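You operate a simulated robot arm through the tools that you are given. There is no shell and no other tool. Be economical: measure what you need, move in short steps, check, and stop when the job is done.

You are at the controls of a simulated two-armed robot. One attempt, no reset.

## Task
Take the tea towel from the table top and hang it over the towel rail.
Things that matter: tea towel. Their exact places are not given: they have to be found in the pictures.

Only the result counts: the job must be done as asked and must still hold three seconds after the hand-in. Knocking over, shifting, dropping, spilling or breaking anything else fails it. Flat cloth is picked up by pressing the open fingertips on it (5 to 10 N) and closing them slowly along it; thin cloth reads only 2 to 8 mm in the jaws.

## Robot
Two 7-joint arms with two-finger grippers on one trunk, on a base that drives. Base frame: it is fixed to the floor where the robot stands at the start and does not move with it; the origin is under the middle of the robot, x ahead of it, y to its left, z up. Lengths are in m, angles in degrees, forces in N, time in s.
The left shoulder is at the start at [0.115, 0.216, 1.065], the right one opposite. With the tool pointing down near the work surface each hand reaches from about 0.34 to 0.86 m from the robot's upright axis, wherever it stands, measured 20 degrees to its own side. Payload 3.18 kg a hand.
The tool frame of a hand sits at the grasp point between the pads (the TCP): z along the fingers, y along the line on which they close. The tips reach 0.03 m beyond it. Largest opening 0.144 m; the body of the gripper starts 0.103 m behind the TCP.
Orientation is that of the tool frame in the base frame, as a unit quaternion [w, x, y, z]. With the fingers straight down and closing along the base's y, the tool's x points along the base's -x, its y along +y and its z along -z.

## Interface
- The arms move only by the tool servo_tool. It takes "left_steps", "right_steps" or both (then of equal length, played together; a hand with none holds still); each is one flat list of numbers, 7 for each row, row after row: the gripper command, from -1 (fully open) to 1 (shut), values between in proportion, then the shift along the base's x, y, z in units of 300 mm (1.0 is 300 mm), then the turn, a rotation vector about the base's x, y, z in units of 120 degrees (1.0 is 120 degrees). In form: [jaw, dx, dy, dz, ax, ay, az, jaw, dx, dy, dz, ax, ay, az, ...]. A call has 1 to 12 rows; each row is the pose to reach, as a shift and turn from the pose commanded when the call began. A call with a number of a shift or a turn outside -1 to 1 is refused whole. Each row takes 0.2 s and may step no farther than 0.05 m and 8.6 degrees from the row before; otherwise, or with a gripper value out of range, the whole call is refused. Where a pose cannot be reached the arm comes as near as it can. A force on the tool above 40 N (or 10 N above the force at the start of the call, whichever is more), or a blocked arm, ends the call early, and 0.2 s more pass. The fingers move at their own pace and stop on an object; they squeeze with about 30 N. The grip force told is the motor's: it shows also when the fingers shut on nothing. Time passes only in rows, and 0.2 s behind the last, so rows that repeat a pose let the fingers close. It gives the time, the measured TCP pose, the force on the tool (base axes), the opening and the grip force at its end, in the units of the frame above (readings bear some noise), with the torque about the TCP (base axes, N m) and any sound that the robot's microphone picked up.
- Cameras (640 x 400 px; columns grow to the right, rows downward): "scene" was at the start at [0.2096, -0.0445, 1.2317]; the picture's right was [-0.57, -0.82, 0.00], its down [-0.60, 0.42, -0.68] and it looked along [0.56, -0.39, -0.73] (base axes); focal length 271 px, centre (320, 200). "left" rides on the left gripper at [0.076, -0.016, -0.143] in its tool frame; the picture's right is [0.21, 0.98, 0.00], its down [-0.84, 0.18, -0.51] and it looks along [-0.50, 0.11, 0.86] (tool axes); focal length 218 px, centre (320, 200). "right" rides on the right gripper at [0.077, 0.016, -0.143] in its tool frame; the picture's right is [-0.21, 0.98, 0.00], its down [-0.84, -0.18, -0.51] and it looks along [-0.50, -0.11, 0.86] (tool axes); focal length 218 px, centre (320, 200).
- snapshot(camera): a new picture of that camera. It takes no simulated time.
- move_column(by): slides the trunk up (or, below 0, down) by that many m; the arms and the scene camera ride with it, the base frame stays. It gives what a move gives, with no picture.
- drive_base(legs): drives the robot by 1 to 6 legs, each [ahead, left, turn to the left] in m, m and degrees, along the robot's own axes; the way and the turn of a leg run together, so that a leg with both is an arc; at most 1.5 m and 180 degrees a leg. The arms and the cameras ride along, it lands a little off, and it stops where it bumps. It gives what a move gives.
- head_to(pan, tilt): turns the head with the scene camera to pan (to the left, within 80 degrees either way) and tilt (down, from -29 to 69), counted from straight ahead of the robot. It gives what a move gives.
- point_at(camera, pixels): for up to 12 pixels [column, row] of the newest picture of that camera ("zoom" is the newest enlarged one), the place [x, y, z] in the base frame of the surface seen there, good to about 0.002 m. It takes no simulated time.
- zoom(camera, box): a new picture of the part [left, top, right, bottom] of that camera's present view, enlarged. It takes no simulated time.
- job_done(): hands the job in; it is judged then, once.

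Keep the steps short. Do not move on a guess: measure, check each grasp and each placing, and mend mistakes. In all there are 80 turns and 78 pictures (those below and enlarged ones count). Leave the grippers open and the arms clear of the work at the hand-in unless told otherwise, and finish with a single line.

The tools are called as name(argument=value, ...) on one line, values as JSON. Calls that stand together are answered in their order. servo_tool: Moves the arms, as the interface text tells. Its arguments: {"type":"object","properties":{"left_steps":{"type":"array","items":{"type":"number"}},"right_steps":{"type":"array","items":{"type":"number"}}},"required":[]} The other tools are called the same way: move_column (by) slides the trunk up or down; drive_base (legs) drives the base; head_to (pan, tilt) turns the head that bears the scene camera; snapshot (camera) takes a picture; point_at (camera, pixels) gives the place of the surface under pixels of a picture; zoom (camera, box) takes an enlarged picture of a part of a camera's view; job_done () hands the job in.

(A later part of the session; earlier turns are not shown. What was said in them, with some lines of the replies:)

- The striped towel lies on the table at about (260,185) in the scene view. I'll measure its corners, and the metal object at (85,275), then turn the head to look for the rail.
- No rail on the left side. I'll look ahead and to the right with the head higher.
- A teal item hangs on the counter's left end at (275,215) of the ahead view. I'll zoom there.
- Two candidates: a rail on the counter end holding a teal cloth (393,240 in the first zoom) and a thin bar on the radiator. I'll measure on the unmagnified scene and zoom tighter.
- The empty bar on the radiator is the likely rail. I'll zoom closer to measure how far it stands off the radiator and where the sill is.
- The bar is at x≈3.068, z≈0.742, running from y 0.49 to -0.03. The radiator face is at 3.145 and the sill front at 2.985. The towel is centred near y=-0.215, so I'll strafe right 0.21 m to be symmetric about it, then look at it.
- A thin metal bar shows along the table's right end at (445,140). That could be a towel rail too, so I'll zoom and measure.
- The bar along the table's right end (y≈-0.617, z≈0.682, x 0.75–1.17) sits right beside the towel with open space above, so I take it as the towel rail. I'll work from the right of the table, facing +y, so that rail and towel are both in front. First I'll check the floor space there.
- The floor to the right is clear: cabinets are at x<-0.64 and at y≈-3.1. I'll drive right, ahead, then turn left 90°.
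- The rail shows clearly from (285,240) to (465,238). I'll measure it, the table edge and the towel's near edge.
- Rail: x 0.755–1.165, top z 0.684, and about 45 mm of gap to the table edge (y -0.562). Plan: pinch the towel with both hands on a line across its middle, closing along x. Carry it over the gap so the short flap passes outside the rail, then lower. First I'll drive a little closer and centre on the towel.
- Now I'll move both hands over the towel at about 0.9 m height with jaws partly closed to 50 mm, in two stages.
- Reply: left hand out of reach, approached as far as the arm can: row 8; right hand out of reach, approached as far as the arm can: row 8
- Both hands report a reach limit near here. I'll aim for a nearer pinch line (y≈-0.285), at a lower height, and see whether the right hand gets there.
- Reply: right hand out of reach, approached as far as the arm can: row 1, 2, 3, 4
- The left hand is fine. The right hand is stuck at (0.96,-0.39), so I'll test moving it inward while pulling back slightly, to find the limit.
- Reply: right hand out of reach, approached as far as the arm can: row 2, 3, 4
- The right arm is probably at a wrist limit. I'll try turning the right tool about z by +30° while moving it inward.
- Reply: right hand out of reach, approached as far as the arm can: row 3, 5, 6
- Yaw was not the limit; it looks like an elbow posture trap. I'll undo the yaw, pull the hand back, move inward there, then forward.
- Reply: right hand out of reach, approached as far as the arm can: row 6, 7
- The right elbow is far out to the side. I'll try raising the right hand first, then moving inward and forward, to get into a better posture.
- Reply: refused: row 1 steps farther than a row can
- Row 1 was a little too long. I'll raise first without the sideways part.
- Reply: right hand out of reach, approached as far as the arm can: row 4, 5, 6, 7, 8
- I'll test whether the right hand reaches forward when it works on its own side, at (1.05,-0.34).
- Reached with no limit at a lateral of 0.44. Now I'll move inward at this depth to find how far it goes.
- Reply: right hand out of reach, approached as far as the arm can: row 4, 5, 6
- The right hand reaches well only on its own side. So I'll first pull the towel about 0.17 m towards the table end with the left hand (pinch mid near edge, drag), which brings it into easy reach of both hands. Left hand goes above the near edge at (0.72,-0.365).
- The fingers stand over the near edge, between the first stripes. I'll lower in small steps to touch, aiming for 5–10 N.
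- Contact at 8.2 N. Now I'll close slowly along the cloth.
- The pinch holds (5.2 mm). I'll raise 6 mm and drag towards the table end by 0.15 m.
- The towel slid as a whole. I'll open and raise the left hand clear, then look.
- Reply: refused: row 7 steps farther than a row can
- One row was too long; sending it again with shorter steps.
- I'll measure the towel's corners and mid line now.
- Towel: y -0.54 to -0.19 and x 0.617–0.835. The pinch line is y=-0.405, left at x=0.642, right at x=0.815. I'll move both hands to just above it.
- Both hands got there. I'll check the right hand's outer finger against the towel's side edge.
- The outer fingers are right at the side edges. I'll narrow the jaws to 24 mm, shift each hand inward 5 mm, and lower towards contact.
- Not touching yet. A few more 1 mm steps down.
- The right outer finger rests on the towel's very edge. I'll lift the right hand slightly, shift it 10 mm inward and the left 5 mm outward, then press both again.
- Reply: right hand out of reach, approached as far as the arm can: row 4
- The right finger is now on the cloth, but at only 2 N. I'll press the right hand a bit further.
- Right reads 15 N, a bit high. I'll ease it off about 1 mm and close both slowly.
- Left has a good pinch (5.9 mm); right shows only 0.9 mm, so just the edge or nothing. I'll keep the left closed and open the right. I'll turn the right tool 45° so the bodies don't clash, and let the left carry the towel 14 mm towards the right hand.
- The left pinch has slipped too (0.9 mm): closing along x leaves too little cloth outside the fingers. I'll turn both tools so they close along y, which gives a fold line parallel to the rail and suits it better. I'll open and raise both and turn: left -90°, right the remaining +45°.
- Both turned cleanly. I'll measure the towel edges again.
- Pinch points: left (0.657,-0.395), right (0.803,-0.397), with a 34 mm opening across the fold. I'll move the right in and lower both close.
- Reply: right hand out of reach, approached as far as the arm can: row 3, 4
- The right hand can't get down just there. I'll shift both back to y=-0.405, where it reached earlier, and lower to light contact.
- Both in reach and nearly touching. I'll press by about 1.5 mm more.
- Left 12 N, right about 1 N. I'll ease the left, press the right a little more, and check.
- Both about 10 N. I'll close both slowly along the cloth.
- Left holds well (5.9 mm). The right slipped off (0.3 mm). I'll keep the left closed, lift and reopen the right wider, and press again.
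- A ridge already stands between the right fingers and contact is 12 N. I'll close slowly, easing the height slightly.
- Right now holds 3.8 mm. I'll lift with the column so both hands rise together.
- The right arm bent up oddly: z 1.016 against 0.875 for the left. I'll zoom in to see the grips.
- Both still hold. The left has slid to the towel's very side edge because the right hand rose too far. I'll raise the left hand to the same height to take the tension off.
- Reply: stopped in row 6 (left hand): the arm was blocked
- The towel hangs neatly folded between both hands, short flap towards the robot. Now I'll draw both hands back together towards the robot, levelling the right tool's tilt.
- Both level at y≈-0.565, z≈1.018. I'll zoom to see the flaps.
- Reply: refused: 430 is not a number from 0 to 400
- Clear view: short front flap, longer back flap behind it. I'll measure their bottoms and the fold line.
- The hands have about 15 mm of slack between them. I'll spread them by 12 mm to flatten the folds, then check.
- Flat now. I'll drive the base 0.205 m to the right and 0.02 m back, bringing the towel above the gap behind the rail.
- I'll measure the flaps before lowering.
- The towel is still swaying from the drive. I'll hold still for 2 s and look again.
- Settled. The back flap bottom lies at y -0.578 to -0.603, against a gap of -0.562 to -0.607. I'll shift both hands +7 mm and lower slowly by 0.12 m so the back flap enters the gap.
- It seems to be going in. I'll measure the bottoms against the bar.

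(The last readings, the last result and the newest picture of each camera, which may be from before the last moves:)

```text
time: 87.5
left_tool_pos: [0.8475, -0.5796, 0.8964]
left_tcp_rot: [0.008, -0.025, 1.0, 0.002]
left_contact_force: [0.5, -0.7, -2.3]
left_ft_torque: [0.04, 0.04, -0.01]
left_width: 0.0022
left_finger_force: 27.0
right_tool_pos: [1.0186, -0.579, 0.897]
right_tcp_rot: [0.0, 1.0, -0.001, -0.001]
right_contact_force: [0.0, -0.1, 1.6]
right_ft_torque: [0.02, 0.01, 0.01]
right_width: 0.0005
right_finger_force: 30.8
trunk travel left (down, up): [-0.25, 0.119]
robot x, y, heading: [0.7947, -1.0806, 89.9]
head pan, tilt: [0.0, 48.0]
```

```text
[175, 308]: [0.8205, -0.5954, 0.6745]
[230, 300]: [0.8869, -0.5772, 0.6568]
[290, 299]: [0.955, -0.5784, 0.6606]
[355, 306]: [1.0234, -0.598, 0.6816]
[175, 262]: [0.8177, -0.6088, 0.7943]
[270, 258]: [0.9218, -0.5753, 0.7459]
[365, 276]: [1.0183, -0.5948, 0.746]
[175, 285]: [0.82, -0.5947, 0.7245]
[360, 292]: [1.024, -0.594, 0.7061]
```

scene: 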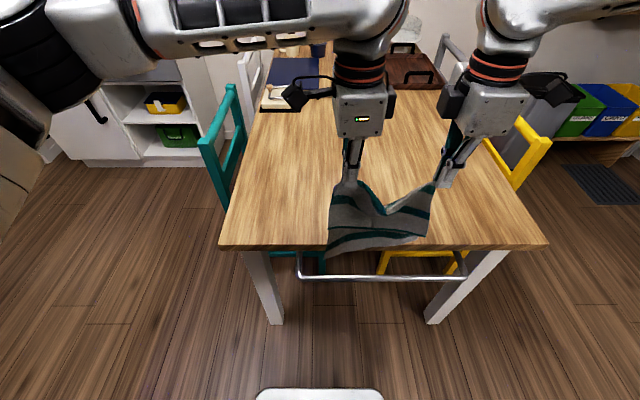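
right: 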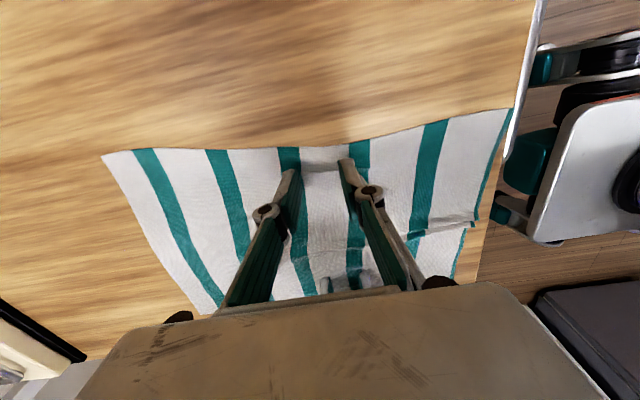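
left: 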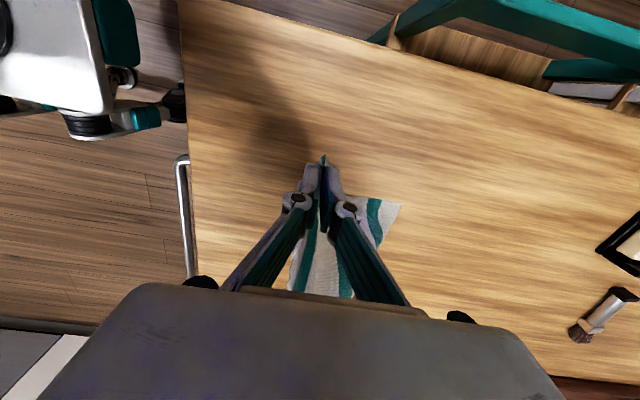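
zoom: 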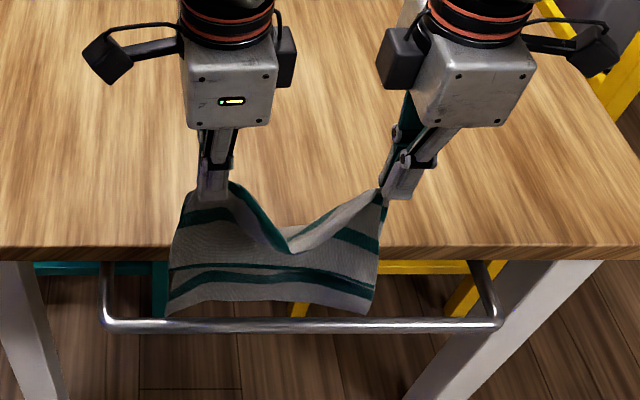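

The back flap bottom (z≈0.66–0.68, y≈-0.577 to -0.598) is inside the gap, and the front flap bottom is still above the bar. I'll lower 30 mm more, then move both hands 55 mm outward so the front flap passes over the bar.

servo_tool(left_steps=[1, 0, 0, -0.03, 0, 0, 0, 1, 0, 0, -0.06, 0, 0, 0, 1, 0, 0, -0.1, 0, 0, 0, 1, 0, -0.03, -0.1, 0, 0, 0, 1, 0, -0.06, -0.1, 0, 0, 0, 1, 0, -0.09, -0.1, 0, 0, 0, 1, 0, -0.12, -0.1, 0, 0, 0, 1, 0, -0.15, -0.1, 0, 0, 0, 1, 0, -0.183, -0.1, 0, 0, 0, 1, 0, -0.183, -0.1, 0, 0, 0, 1, 0, -0.183, -0.1, 0, 0, 0], right_steps=[1, 0, 0, -0.03, 0, 0, 0, 1, 0, 0, -0.06, 0, 0, 0, 1, 0, 0, -0.1, 0, 0, 0, 1, 0, -0.03, -0.1, 0, 0, 0, 1, 0, -0.06, -0.1, 0, 0, 0, 1, 0, -0.09, -0.1, 0, 0, 0, 1, 0, -0.12, -0.1, 0, 0, 0, 1, 0, -0.15, -0.1, 0, 0, 0, 1, 0, -0.183, -0.1, 0, 0, 0, 1, 0, -0.183, -0.1, 0, 0, 0, 1, 0, -0.183, -0.1, 0, 0, 0])

zoom(camera="scene", box=[280, 140, 500, 310])

point_at(camera="zoom", pixels=[[170, 300], [270, 300], [360, 310], [175, 280], [270, 280], [360, 285], [170, 320], [270, 318], [360, 320]])

```text
time: 89.9
left_tool_pos: [0.8503, -0.6356, 0.8673]
left_tcp_rot: [0.009, -0.025, 1.0, 0.003]
left_contact_force: [0.9, -0.5, -1.2]
left_ft_torque: [0.01, 0.07, 0.0]
left_width: 0.0056
left_finger_force: 39.8
right_tool_pos: [1.0171, -0.634, 0.868]
right_tcp_rot: [-0.001, 1.0, -0.002, -0.001]
right_contact_force: [0.2, 0.4, 2.2]
right_ft_torque: [0.03, 0.01, 0.0]
right_width: 0.0005
right_finger_force: 30.2
trunk travel left (down, up): [-0.25, 0.119]
robot x, y, heading: [0.7945, -1.0784, 89.6]
head pan, tilt: [0.0, 48.0]
```

```text
2.35 times, centred on (390, 225) of scene
```

zoom: 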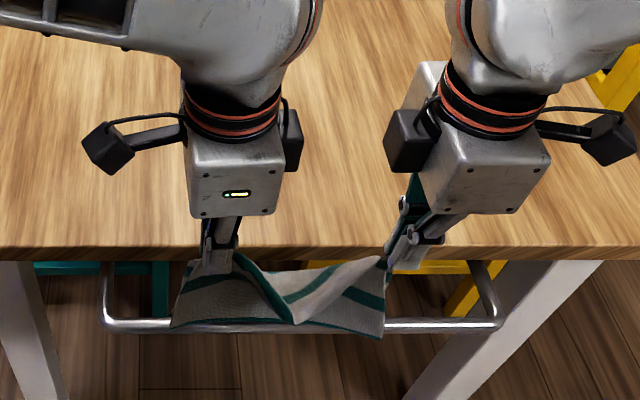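

```text
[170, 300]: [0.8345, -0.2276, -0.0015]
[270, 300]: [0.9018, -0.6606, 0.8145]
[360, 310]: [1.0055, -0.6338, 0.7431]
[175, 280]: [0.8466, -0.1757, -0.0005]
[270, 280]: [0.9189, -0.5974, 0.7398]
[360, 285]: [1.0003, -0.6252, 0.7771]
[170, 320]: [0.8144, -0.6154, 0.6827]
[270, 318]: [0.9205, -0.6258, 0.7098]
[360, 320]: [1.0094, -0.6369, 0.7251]
```

The front flap now passes outside above the bar. I'll move 15 mm further out, lower 50 mm, and check again.

servo_tool(left_steps=[1, 0, -0.025, 0, 0, 0, 0, 1, 0, -0.05, 0, 0, 0, 0, 1, 0, -0.05, 0, 0, 0, 0, 1, 0, -0.05, -0.04, 0, 0, 0, 1, 0, -0.05, -0.08, 0, 0, 0, 1, 0, -0.05, -0.12, 0, 0, 0, 1, 0, -0.05, -0.167, 0, 0, 0, 1, 0, -0.05, -0.167, 0, 0, 0], right_steps=[1, 0, -0.025, 0, 0, 0, 0, 1, 0, -0.05, 0, 0, 0, 0, 1, 0, -0.05, 0, 0, 0, 0, 1, 0, -0.05, -0.04, 0, 0, 0, 1, 0, -0.05, -0.08, 0, 0, 0, 1, 0, -0.05, -0.12, 0, 0, 0, 1, 0, -0.05, -0.167, 0, 0, 0, 1, 0, -0.05, -0.167, 0, 0, 0])

zoom(camera="scene", box=[280, 170, 500, 340])

point_at(camera="zoom", pixels=[[180, 260], [180, 280], [270, 260], [270, 280], [360, 260], [360, 280], [300, 295], [380, 300]])

```text
time: 91.7
left_tool_pos: [0.8477, -0.6525, 0.8173]
left_tcp_rot: [0.009, -0.025, 1.0, 0.002]
left_contact_force: [0.2, 0.0, -1.2]
left_ft_torque: [0.0, 0.03, -0.03]
left_width: 0.0058
left_finger_force: 34.8
right_tool_pos: [1.0168, -0.6492, 0.8174]
right_tcp_rot: [-0.001, 1.0, -0.001, -0.001]
right_contact_force: [-0.1, -0.1, 1.4]
right_ft_torque: [0.03, -0.02, 0.03]
right_width: 0.0
right_finger_force: 27.9
trunk travel left (down, up): [-0.25, 0.119]
robot x, y, heading: [0.7949, -1.0825, 89.8]
head pan, tilt: [0.0, 48.0]
```

```text
2.35 times, centred on (390, 255) of scene
```

zoom: 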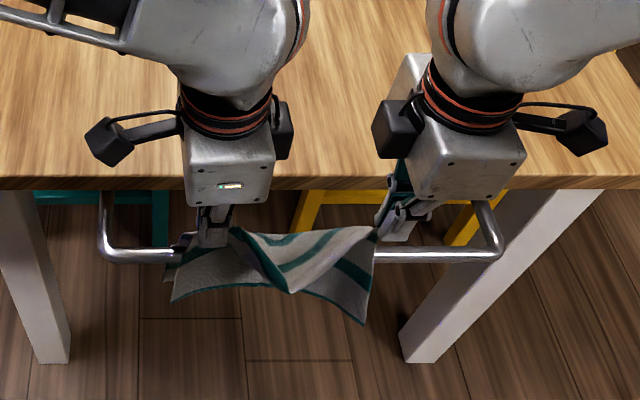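

```text
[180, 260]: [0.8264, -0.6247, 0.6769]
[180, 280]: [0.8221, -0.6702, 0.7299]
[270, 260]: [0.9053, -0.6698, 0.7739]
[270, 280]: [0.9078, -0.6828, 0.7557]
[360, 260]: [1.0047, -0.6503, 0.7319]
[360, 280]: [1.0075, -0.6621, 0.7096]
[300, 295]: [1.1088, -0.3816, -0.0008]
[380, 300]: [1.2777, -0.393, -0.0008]
```

At the left, around (170,265), a dark bit of cloth overlaps the bar. I'll zoom on it to see whether the back flap is in front of the bar there.

zoom(camera="scene", box=[325, 240, 415, 300])

point_at(camera="zoom", pixels=[[85, 220], [95, 200], [100, 180], [110, 235], [90, 245], [100, 150], [60, 190], [130, 165]])

```text
6.67 times, centred on (370, 270) of scene
```

zoom: 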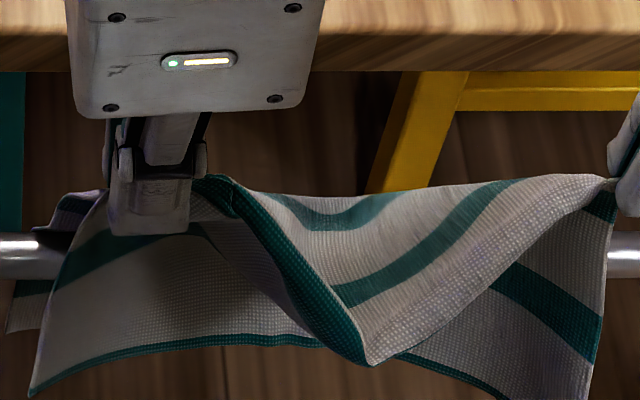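

```text
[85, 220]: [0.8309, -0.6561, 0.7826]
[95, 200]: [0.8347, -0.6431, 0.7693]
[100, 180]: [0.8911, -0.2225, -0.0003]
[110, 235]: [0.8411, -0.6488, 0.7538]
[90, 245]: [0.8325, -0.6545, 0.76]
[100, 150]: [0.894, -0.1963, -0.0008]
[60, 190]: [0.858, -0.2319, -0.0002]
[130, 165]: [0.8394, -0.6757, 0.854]
```

The bar passes in front of that cloth: it shows above and below behind the bar, so the back flap is inside, as wanted. Now I'll lower 60 mm, move 30 mm back above the bar, and lower the last 20 mm.

servo_tool(left_steps=[1, 0, 0, -0.05, 0, 0, 0, 1, 0, 0, -0.1, 0, 0, 0, 1, 0, 0, -0.15, 0, 0, 0, 1, 0, 0, -0.2, 0, 0, 0, 1, 0, 0.035, -0.2, 0, 0, 0, 1, 0, 0.07, -0.2, 0, 0, 0, 1, 0, 0.1, -0.2, 0, 0, 0, 1, 0, 0.1, -0.22, 0, 0, 0, 1, 0, 0.1, -0.24, 0, 0, 0, 1, 0, 0.1, -0.26, 0, 0, 0, 1, 0, 0.1, -0.26, 0, 0, 0], right_steps=[1, 0, 0, -0.05, 0, 0, 0, 1, 0, 0, -0.1, 0, 0, 0, 1, 0, 0, -0.15, 0, 0, 0, 1, 0, 0, -0.2, 0, 0, 0, 1, 0, 0.035, -0.2, 0, 0, 0, 1, 0, 0.07, -0.2, 0, 0, 0, 1, 0, 0.1, -0.2, 0, 0, 0, 1, 0, 0.1, -0.22, 0, 0, 0, 1, 0, 0.1, -0.24, 0, 0, 0, 1, 0, 0.1, -0.26, 0, 0, 0, 1, 0, 0.1, -0.26, 0, 0, 0])

zoom(camera="scene", box=[300, 200, 480, 340])

```text
time: 94.1
left_tool_pos: [0.8501, -0.619, 0.7386]
left_tcp_rot: [0.008, -0.026, 1.0, 0.003]
left_contact_force: [-0.8, 3.5, 3.7]
left_ft_torque: [-0.83, -0.1, -0.08]
left_width: 0.0028
left_finger_force: 36.8
right_tool_pos: [1.0422, -0.6291, 0.7648]
right_tcp_rot: [0.0, 1.0, -0.001, 0.0]
right_contact_force: [-0.8, 0.8, -0.7]
right_ft_torque: [0.01, 0.02, 0.03]
right_width: 0.0002
right_finger_force: 26.4
right hand out of reach, approached as far as the arm can: row 3, 4, 5, 6, 7, 8, 9, 10, 11
trunk travel left (down, up): [-0.25, 0.119]
robot x, y, heading: [0.7942, -1.0797, 89.7]
head pan, tilt: [0.0, 48.0]
```

```text
2.86 times, centred on (390, 270) of scene
```

zoom: 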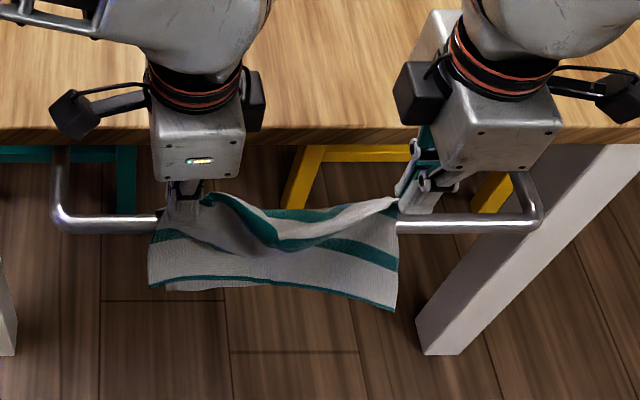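

The right arm hits its reach limit at z 0.765, so its tips are about 5 cm above the bar. I'll raise the left a little, then lower the trunk so the right comes down too.

servo_tool(left_steps=[1, 0.01, 0, 0.04, 0, 0, 0, 1, 0.02, 0, 0.08, 0, 0, 0, 1, 0.03, 0, 0.1, 0, 0, 0])

move_column(by=-0.035)

zoom(camera="scene", box=[300, 180, 480, 320])

```text
time: 94.9
left_tool_pos: [0.857, -0.62, 0.7687]
left_tcp_rot: [0.007, -0.025, 1.0, 0.001]
left_contact_force: [-1.0, -0.4, 2.4]
left_ft_torque: [-0.08, 0.03, 0.02]
left_width: 0.004
left_finger_force: 38.7
right_tool_pos: [1.0431, -0.6286, 0.764]
right_tcp_rot: [-0.001, 1.0, -0.002, -0.001]
right_contact_force: [0.9, -0.8, 2.0]
right_ft_torque: [-0.09, 0.09, 0.04]
right_width: 0.0022
right_finger_force: 25.3
trunk travel left (down, up): [-0.25, 0.119]
robot x, y, heading: [0.7937, -1.0814, 90.1]
head pan, tilt: [0.0, 48.0]
```

```text
time: 95.7
left_tool_pos: [0.8589, -0.6215, 0.7346]
left_tcp_rot: [0.008, -0.026, 1.0, 0.004]
left_contact_force: [-0.9, 0.8, 0.3]
left_ft_torque: [0.14, -0.19, 0.02]
left_width: 0.0009
left_finger_force: 23.2
right_tool_pos: [1.0414, -0.6299, 0.7307]
right_tcp_rot: [-0.002, 1.0, -0.001, -0.001]
right_contact_force: [-1.9, -1.1, 1.9]
right_ft_torque: [0.01, 0.05, -0.02]
right_width: 0.0006
right_finger_force: 33.1
trunk travel left (down, up): [-0.215, 0.154]
robot x, y, heading: [0.7963, -1.0798, 89.7]
head pan, tilt: [0.0, 48.0]
```

```text
2.86 times, centred on (390, 250) of scene
```

zoom: 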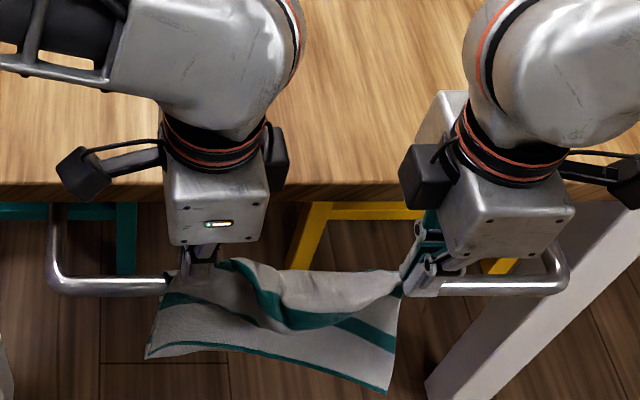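

Tips are about 2 cm above the bar. Before releasing, I'll check the back flap from the hand cameras.

snapshot(camera="left")

snapshot(camera="right")

```text
18 pictures are left
```

left: 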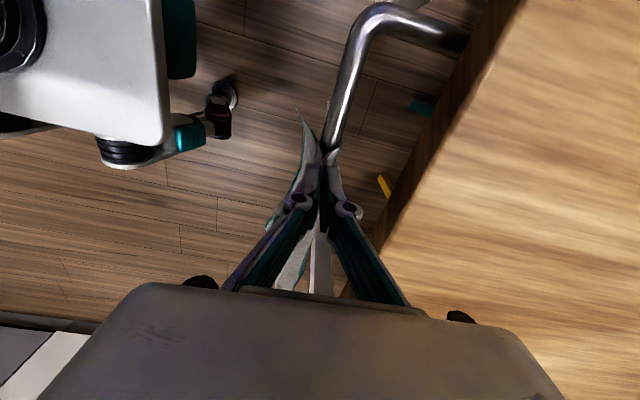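

```text
17 pictures are left
```

right: 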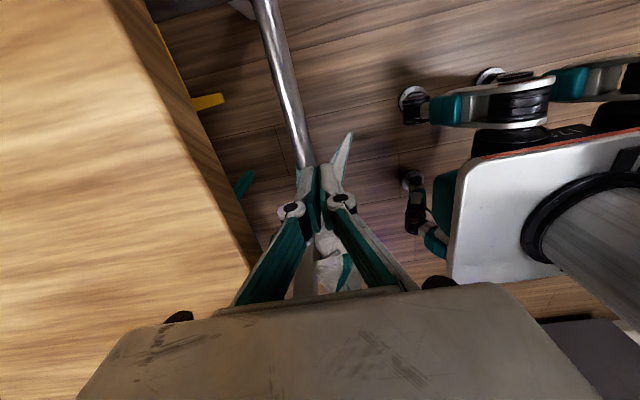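

zoom(camera="left", box=[250, 80, 410, 180])

zoom(camera="right", box=[230, 100, 390, 200])

```text
4.00 times, centred on (330, 130) of left
```

zoom: 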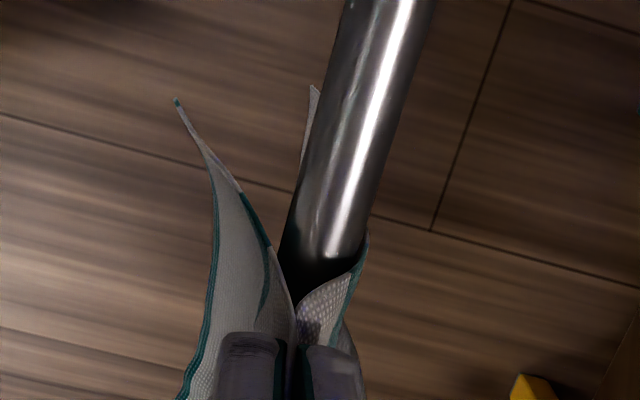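

```text
4.00 times, centred on (310, 150) of right
```

zoom: 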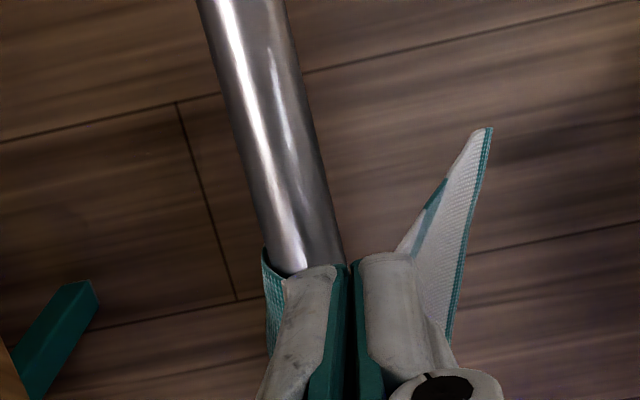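

At both ends the bar lies between the two flaps. I'll bring the right hand 10 mm over the bar, lower both by about 8 mm, then open both gently.

servo_tool(left_steps=[1, 0, 0.005, -0.015, 0, 0, 0, 1, 0, 0.01, -0.025, 0, 0, 0, 0.95, 0, 0.01, -0.025, 0, 0, 0, 0.9, 0, 0.01, -0.025, 0, 0, 0, 0.8, 0, 0.01, -0.025, 0, 0, 0, 0.7, 0, 0.01, -0.025, 0, 0, 0, 0.6, 0, 0.01, -0.025, 0, 0, 0, 0.6, 0, 0.01, -0.025, 0, 0, 0], right_steps=[1, 0, 0.02, 0, 0, 0, 0, 1, 0, 0.04, 0, 0, 0, 0, 0.95, 0, 0.04, 0, 0, 0, 0, 0.9, 0, 0.04, 0, 0, 0, 0, 0.8, 0, 0.04, 0, 0, 0, 0, 0.7, 0, 0.04, 0, 0, 0, 0, 0.6, 0, 0.04, 0, 0, 0, 0, 0.6, 0, 0.04, 0, 0, 0, 0])

zoom(camera="scene", box=[300, 180, 480, 320])

```text
time: 97.5
left_tool_pos: [0.8578, -0.6173, 0.7269]
left_tcp_rot: [0.008, -0.025, 1.0, 0.002]
left_contact_force: [-0.1, -0.5, -0.4]
left_ft_torque: [-0.03, 0.02, -0.02]
left_width: 0.0289
left_finger_force: 0.1
right_tool_pos: [1.0422, -0.617, 0.7288]
right_tcp_rot: [-0.001, 1.0, -0.001, -0.001]
right_contact_force: [-0.3, -0.5, 0.5]
right_ft_torque: [0.03, 0.06, 0.03]
right_width: 0.0289
right_finger_force: 0.0
trunk travel left (down, up): [-0.215, 0.154]
robot x, y, heading: [0.7977, -1.079, 89.7]
head pan, tilt: [0.0, 48.0]
```

```text
2.86 times, centred on (390, 250) of scene
```

zoom: 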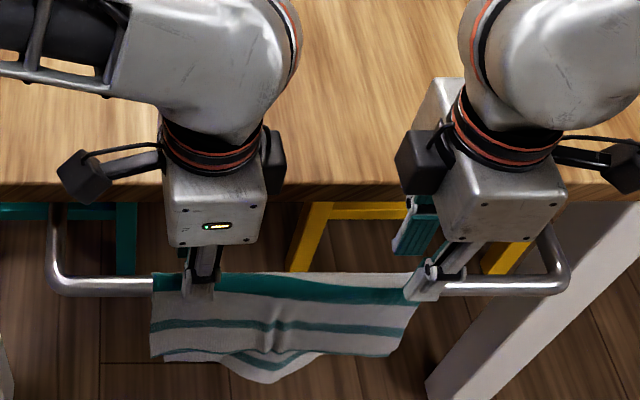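

The towel drapes over the bar with both flaps down. I'll open slightly more and raise both hands straight up.

servo_tool(left_steps=[0.45, 0, 0, 0, 0, 0, 0, 0.45, 0, 0, 0.04, 0, 0, 0, 0.45, 0, 0, 0.09, 0, 0, 0, 0.45, 0, 0, 0.16, 0, 0, 0, 0.45, 0, 0, 0.25, 0, 0, 0, 0.45, 0, 0, 0.36, 0, 0, 0, 0.45, 0, 0, 0.48, 0, 0, 0, 0.45, 0, 0, 0.6, 0, 0, 0], right_steps=[0.45, 0, 0, 0, 0, 0, 0, 0.45, 0, 0, 0.04, 0, 0, 0, 0.45, 0, 0, 0.09, 0, 0, 0, 0.45, 0, 0, 0.16, 0, 0, 0, 0.45, 0, 0, 0.25, 0, 0, 0, 0.45, 0, 0, 0.36, 0, 0, 0, 0.45, 0, 0, 0.48, 0, 0, 0, 0.45, 0, 0, 0.6, 0, 0, 0])

snapshot(camera="scene")

```text
time: 99.3
left_tool_pos: [0.8569, -0.6171, 0.9092]
left_tcp_rot: [0.008, -0.025, 1.0, 0.002]
left_contact_force: [-0.4, -1.1, 0.6]
left_ft_torque: [0.08, 0.01, -0.03]
left_width: 0.0395
left_finger_force: 0.0
right_tool_pos: [1.0402, -0.6197, 0.9099]
right_tcp_rot: [-0.001, 1.0, -0.001, -0.001]
right_contact_force: [-0.2, -0.7, 0.2]
right_ft_torque: [0.01, -0.03, 0.02]
right_width: 0.0394
right_finger_force: 0.1
trunk travel left (down, up): [-0.215, 0.154]
robot x, y, heading: [0.7961, -1.0834, 89.7]
head pan, tilt: [0.0, 48.0]
```

```text
13 pictures are left
```

scene: 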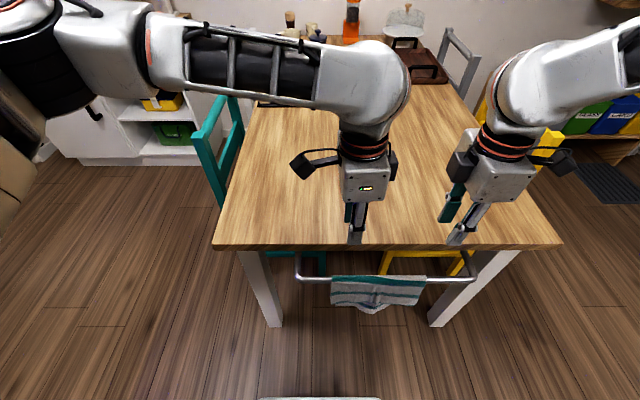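

It hangs on the rail. I'll open the grippers fully, back away, and check that it stays.

servo_tool(left_steps=[0, 0, 0, 0, 0, 0, 0, -1, 0, 0, 0.1, 0, 0, 0, -1, 0, 0, 0.1, 0, 0, 0, -1, 0, 0, 0.1, 0, 0, 0], right_steps=[0, 0, 0, 0, 0, 0, 0, -1, 0, 0, 0.1, 0, 0, 0, -1, 0, 0, 0.1, 0, 0, 0, -1, 0, 0, 0.1, 0, 0, 0])

drive_base(legs=[[-0.3, 0, 0]])

zoom(camera="scene", box=[220, 100, 480, 300])

```text
time: 100.3
left_tool_pos: [0.8585, -0.6176, 0.9359]
left_tcp_rot: [0.008, -0.025, 1.0, 0.003]
left_contact_force: [-1.1, -0.8, -0.8]
left_ft_torque: [0.05, 0.0, -0.01]
left_width: 0.1441
left_finger_force: 0.0
right_tool_pos: [1.0405, -0.619, 0.9368]
right_tcp_rot: [-0.001, 1.0, -0.002, -0.001]
right_contact_force: [0.0, -0.7, -0.3]
right_ft_torque: [-0.03, -0.03, -0.03]
right_width: 0.1442
right_finger_force: 0.0
trunk travel left (down, up): [-0.215, 0.154]
robot x, y, heading: [0.7972, -1.0818, 89.5]
head pan, tilt: [0.0, 48.0]
```

```text
time: 102.4
left_tool_pos: [0.8579, -0.9163, 0.936]
left_tcp_rot: [0.008, -0.022, 1.0, 0.002]
left_contact_force: [0.6, 0.6, 0.0]
left_ft_torque: [0.0, 0.01, 0.03]
left_width: 0.1438
left_finger_force: 0.0
right_tool_pos: [1.041, -0.9184, 0.9354]
right_tcp_rot: [-0.001, 1.0, -0.003, 0.0]
right_contact_force: [0.2, 0.0, -0.4]
right_ft_torque: [0.03, 0.01, -0.03]
right_width: 0.1438
right_finger_force: 0.0
trunk travel left (down, up): [-0.215, 0.154]
robot x, y, heading: [0.7951, -1.3788, 89.6]
head pan, tilt: [0.0, 48.0]
```

```text
2.00 times, centred on (350, 200) of scene
```

zoom: 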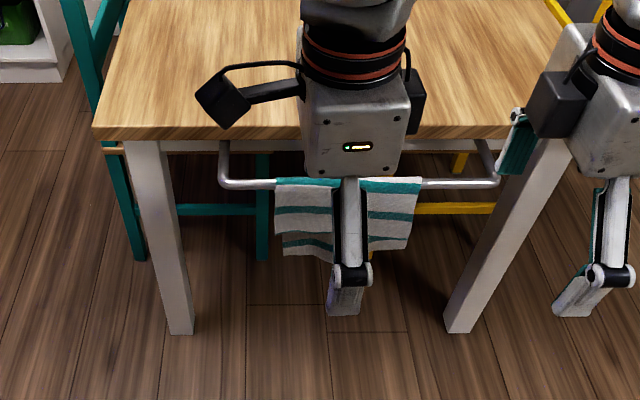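

The towel hangs still over the rail with a flap on each side, the grippers are open and clear, and nothing else has moved. Handing in.

job_done()

```text
The job is handed in.
```

The tea towel hangs over the rail on the right-hand end of the table, one flap on each side; the room has two other rails, and I chose this one because it sits right beside the towel.
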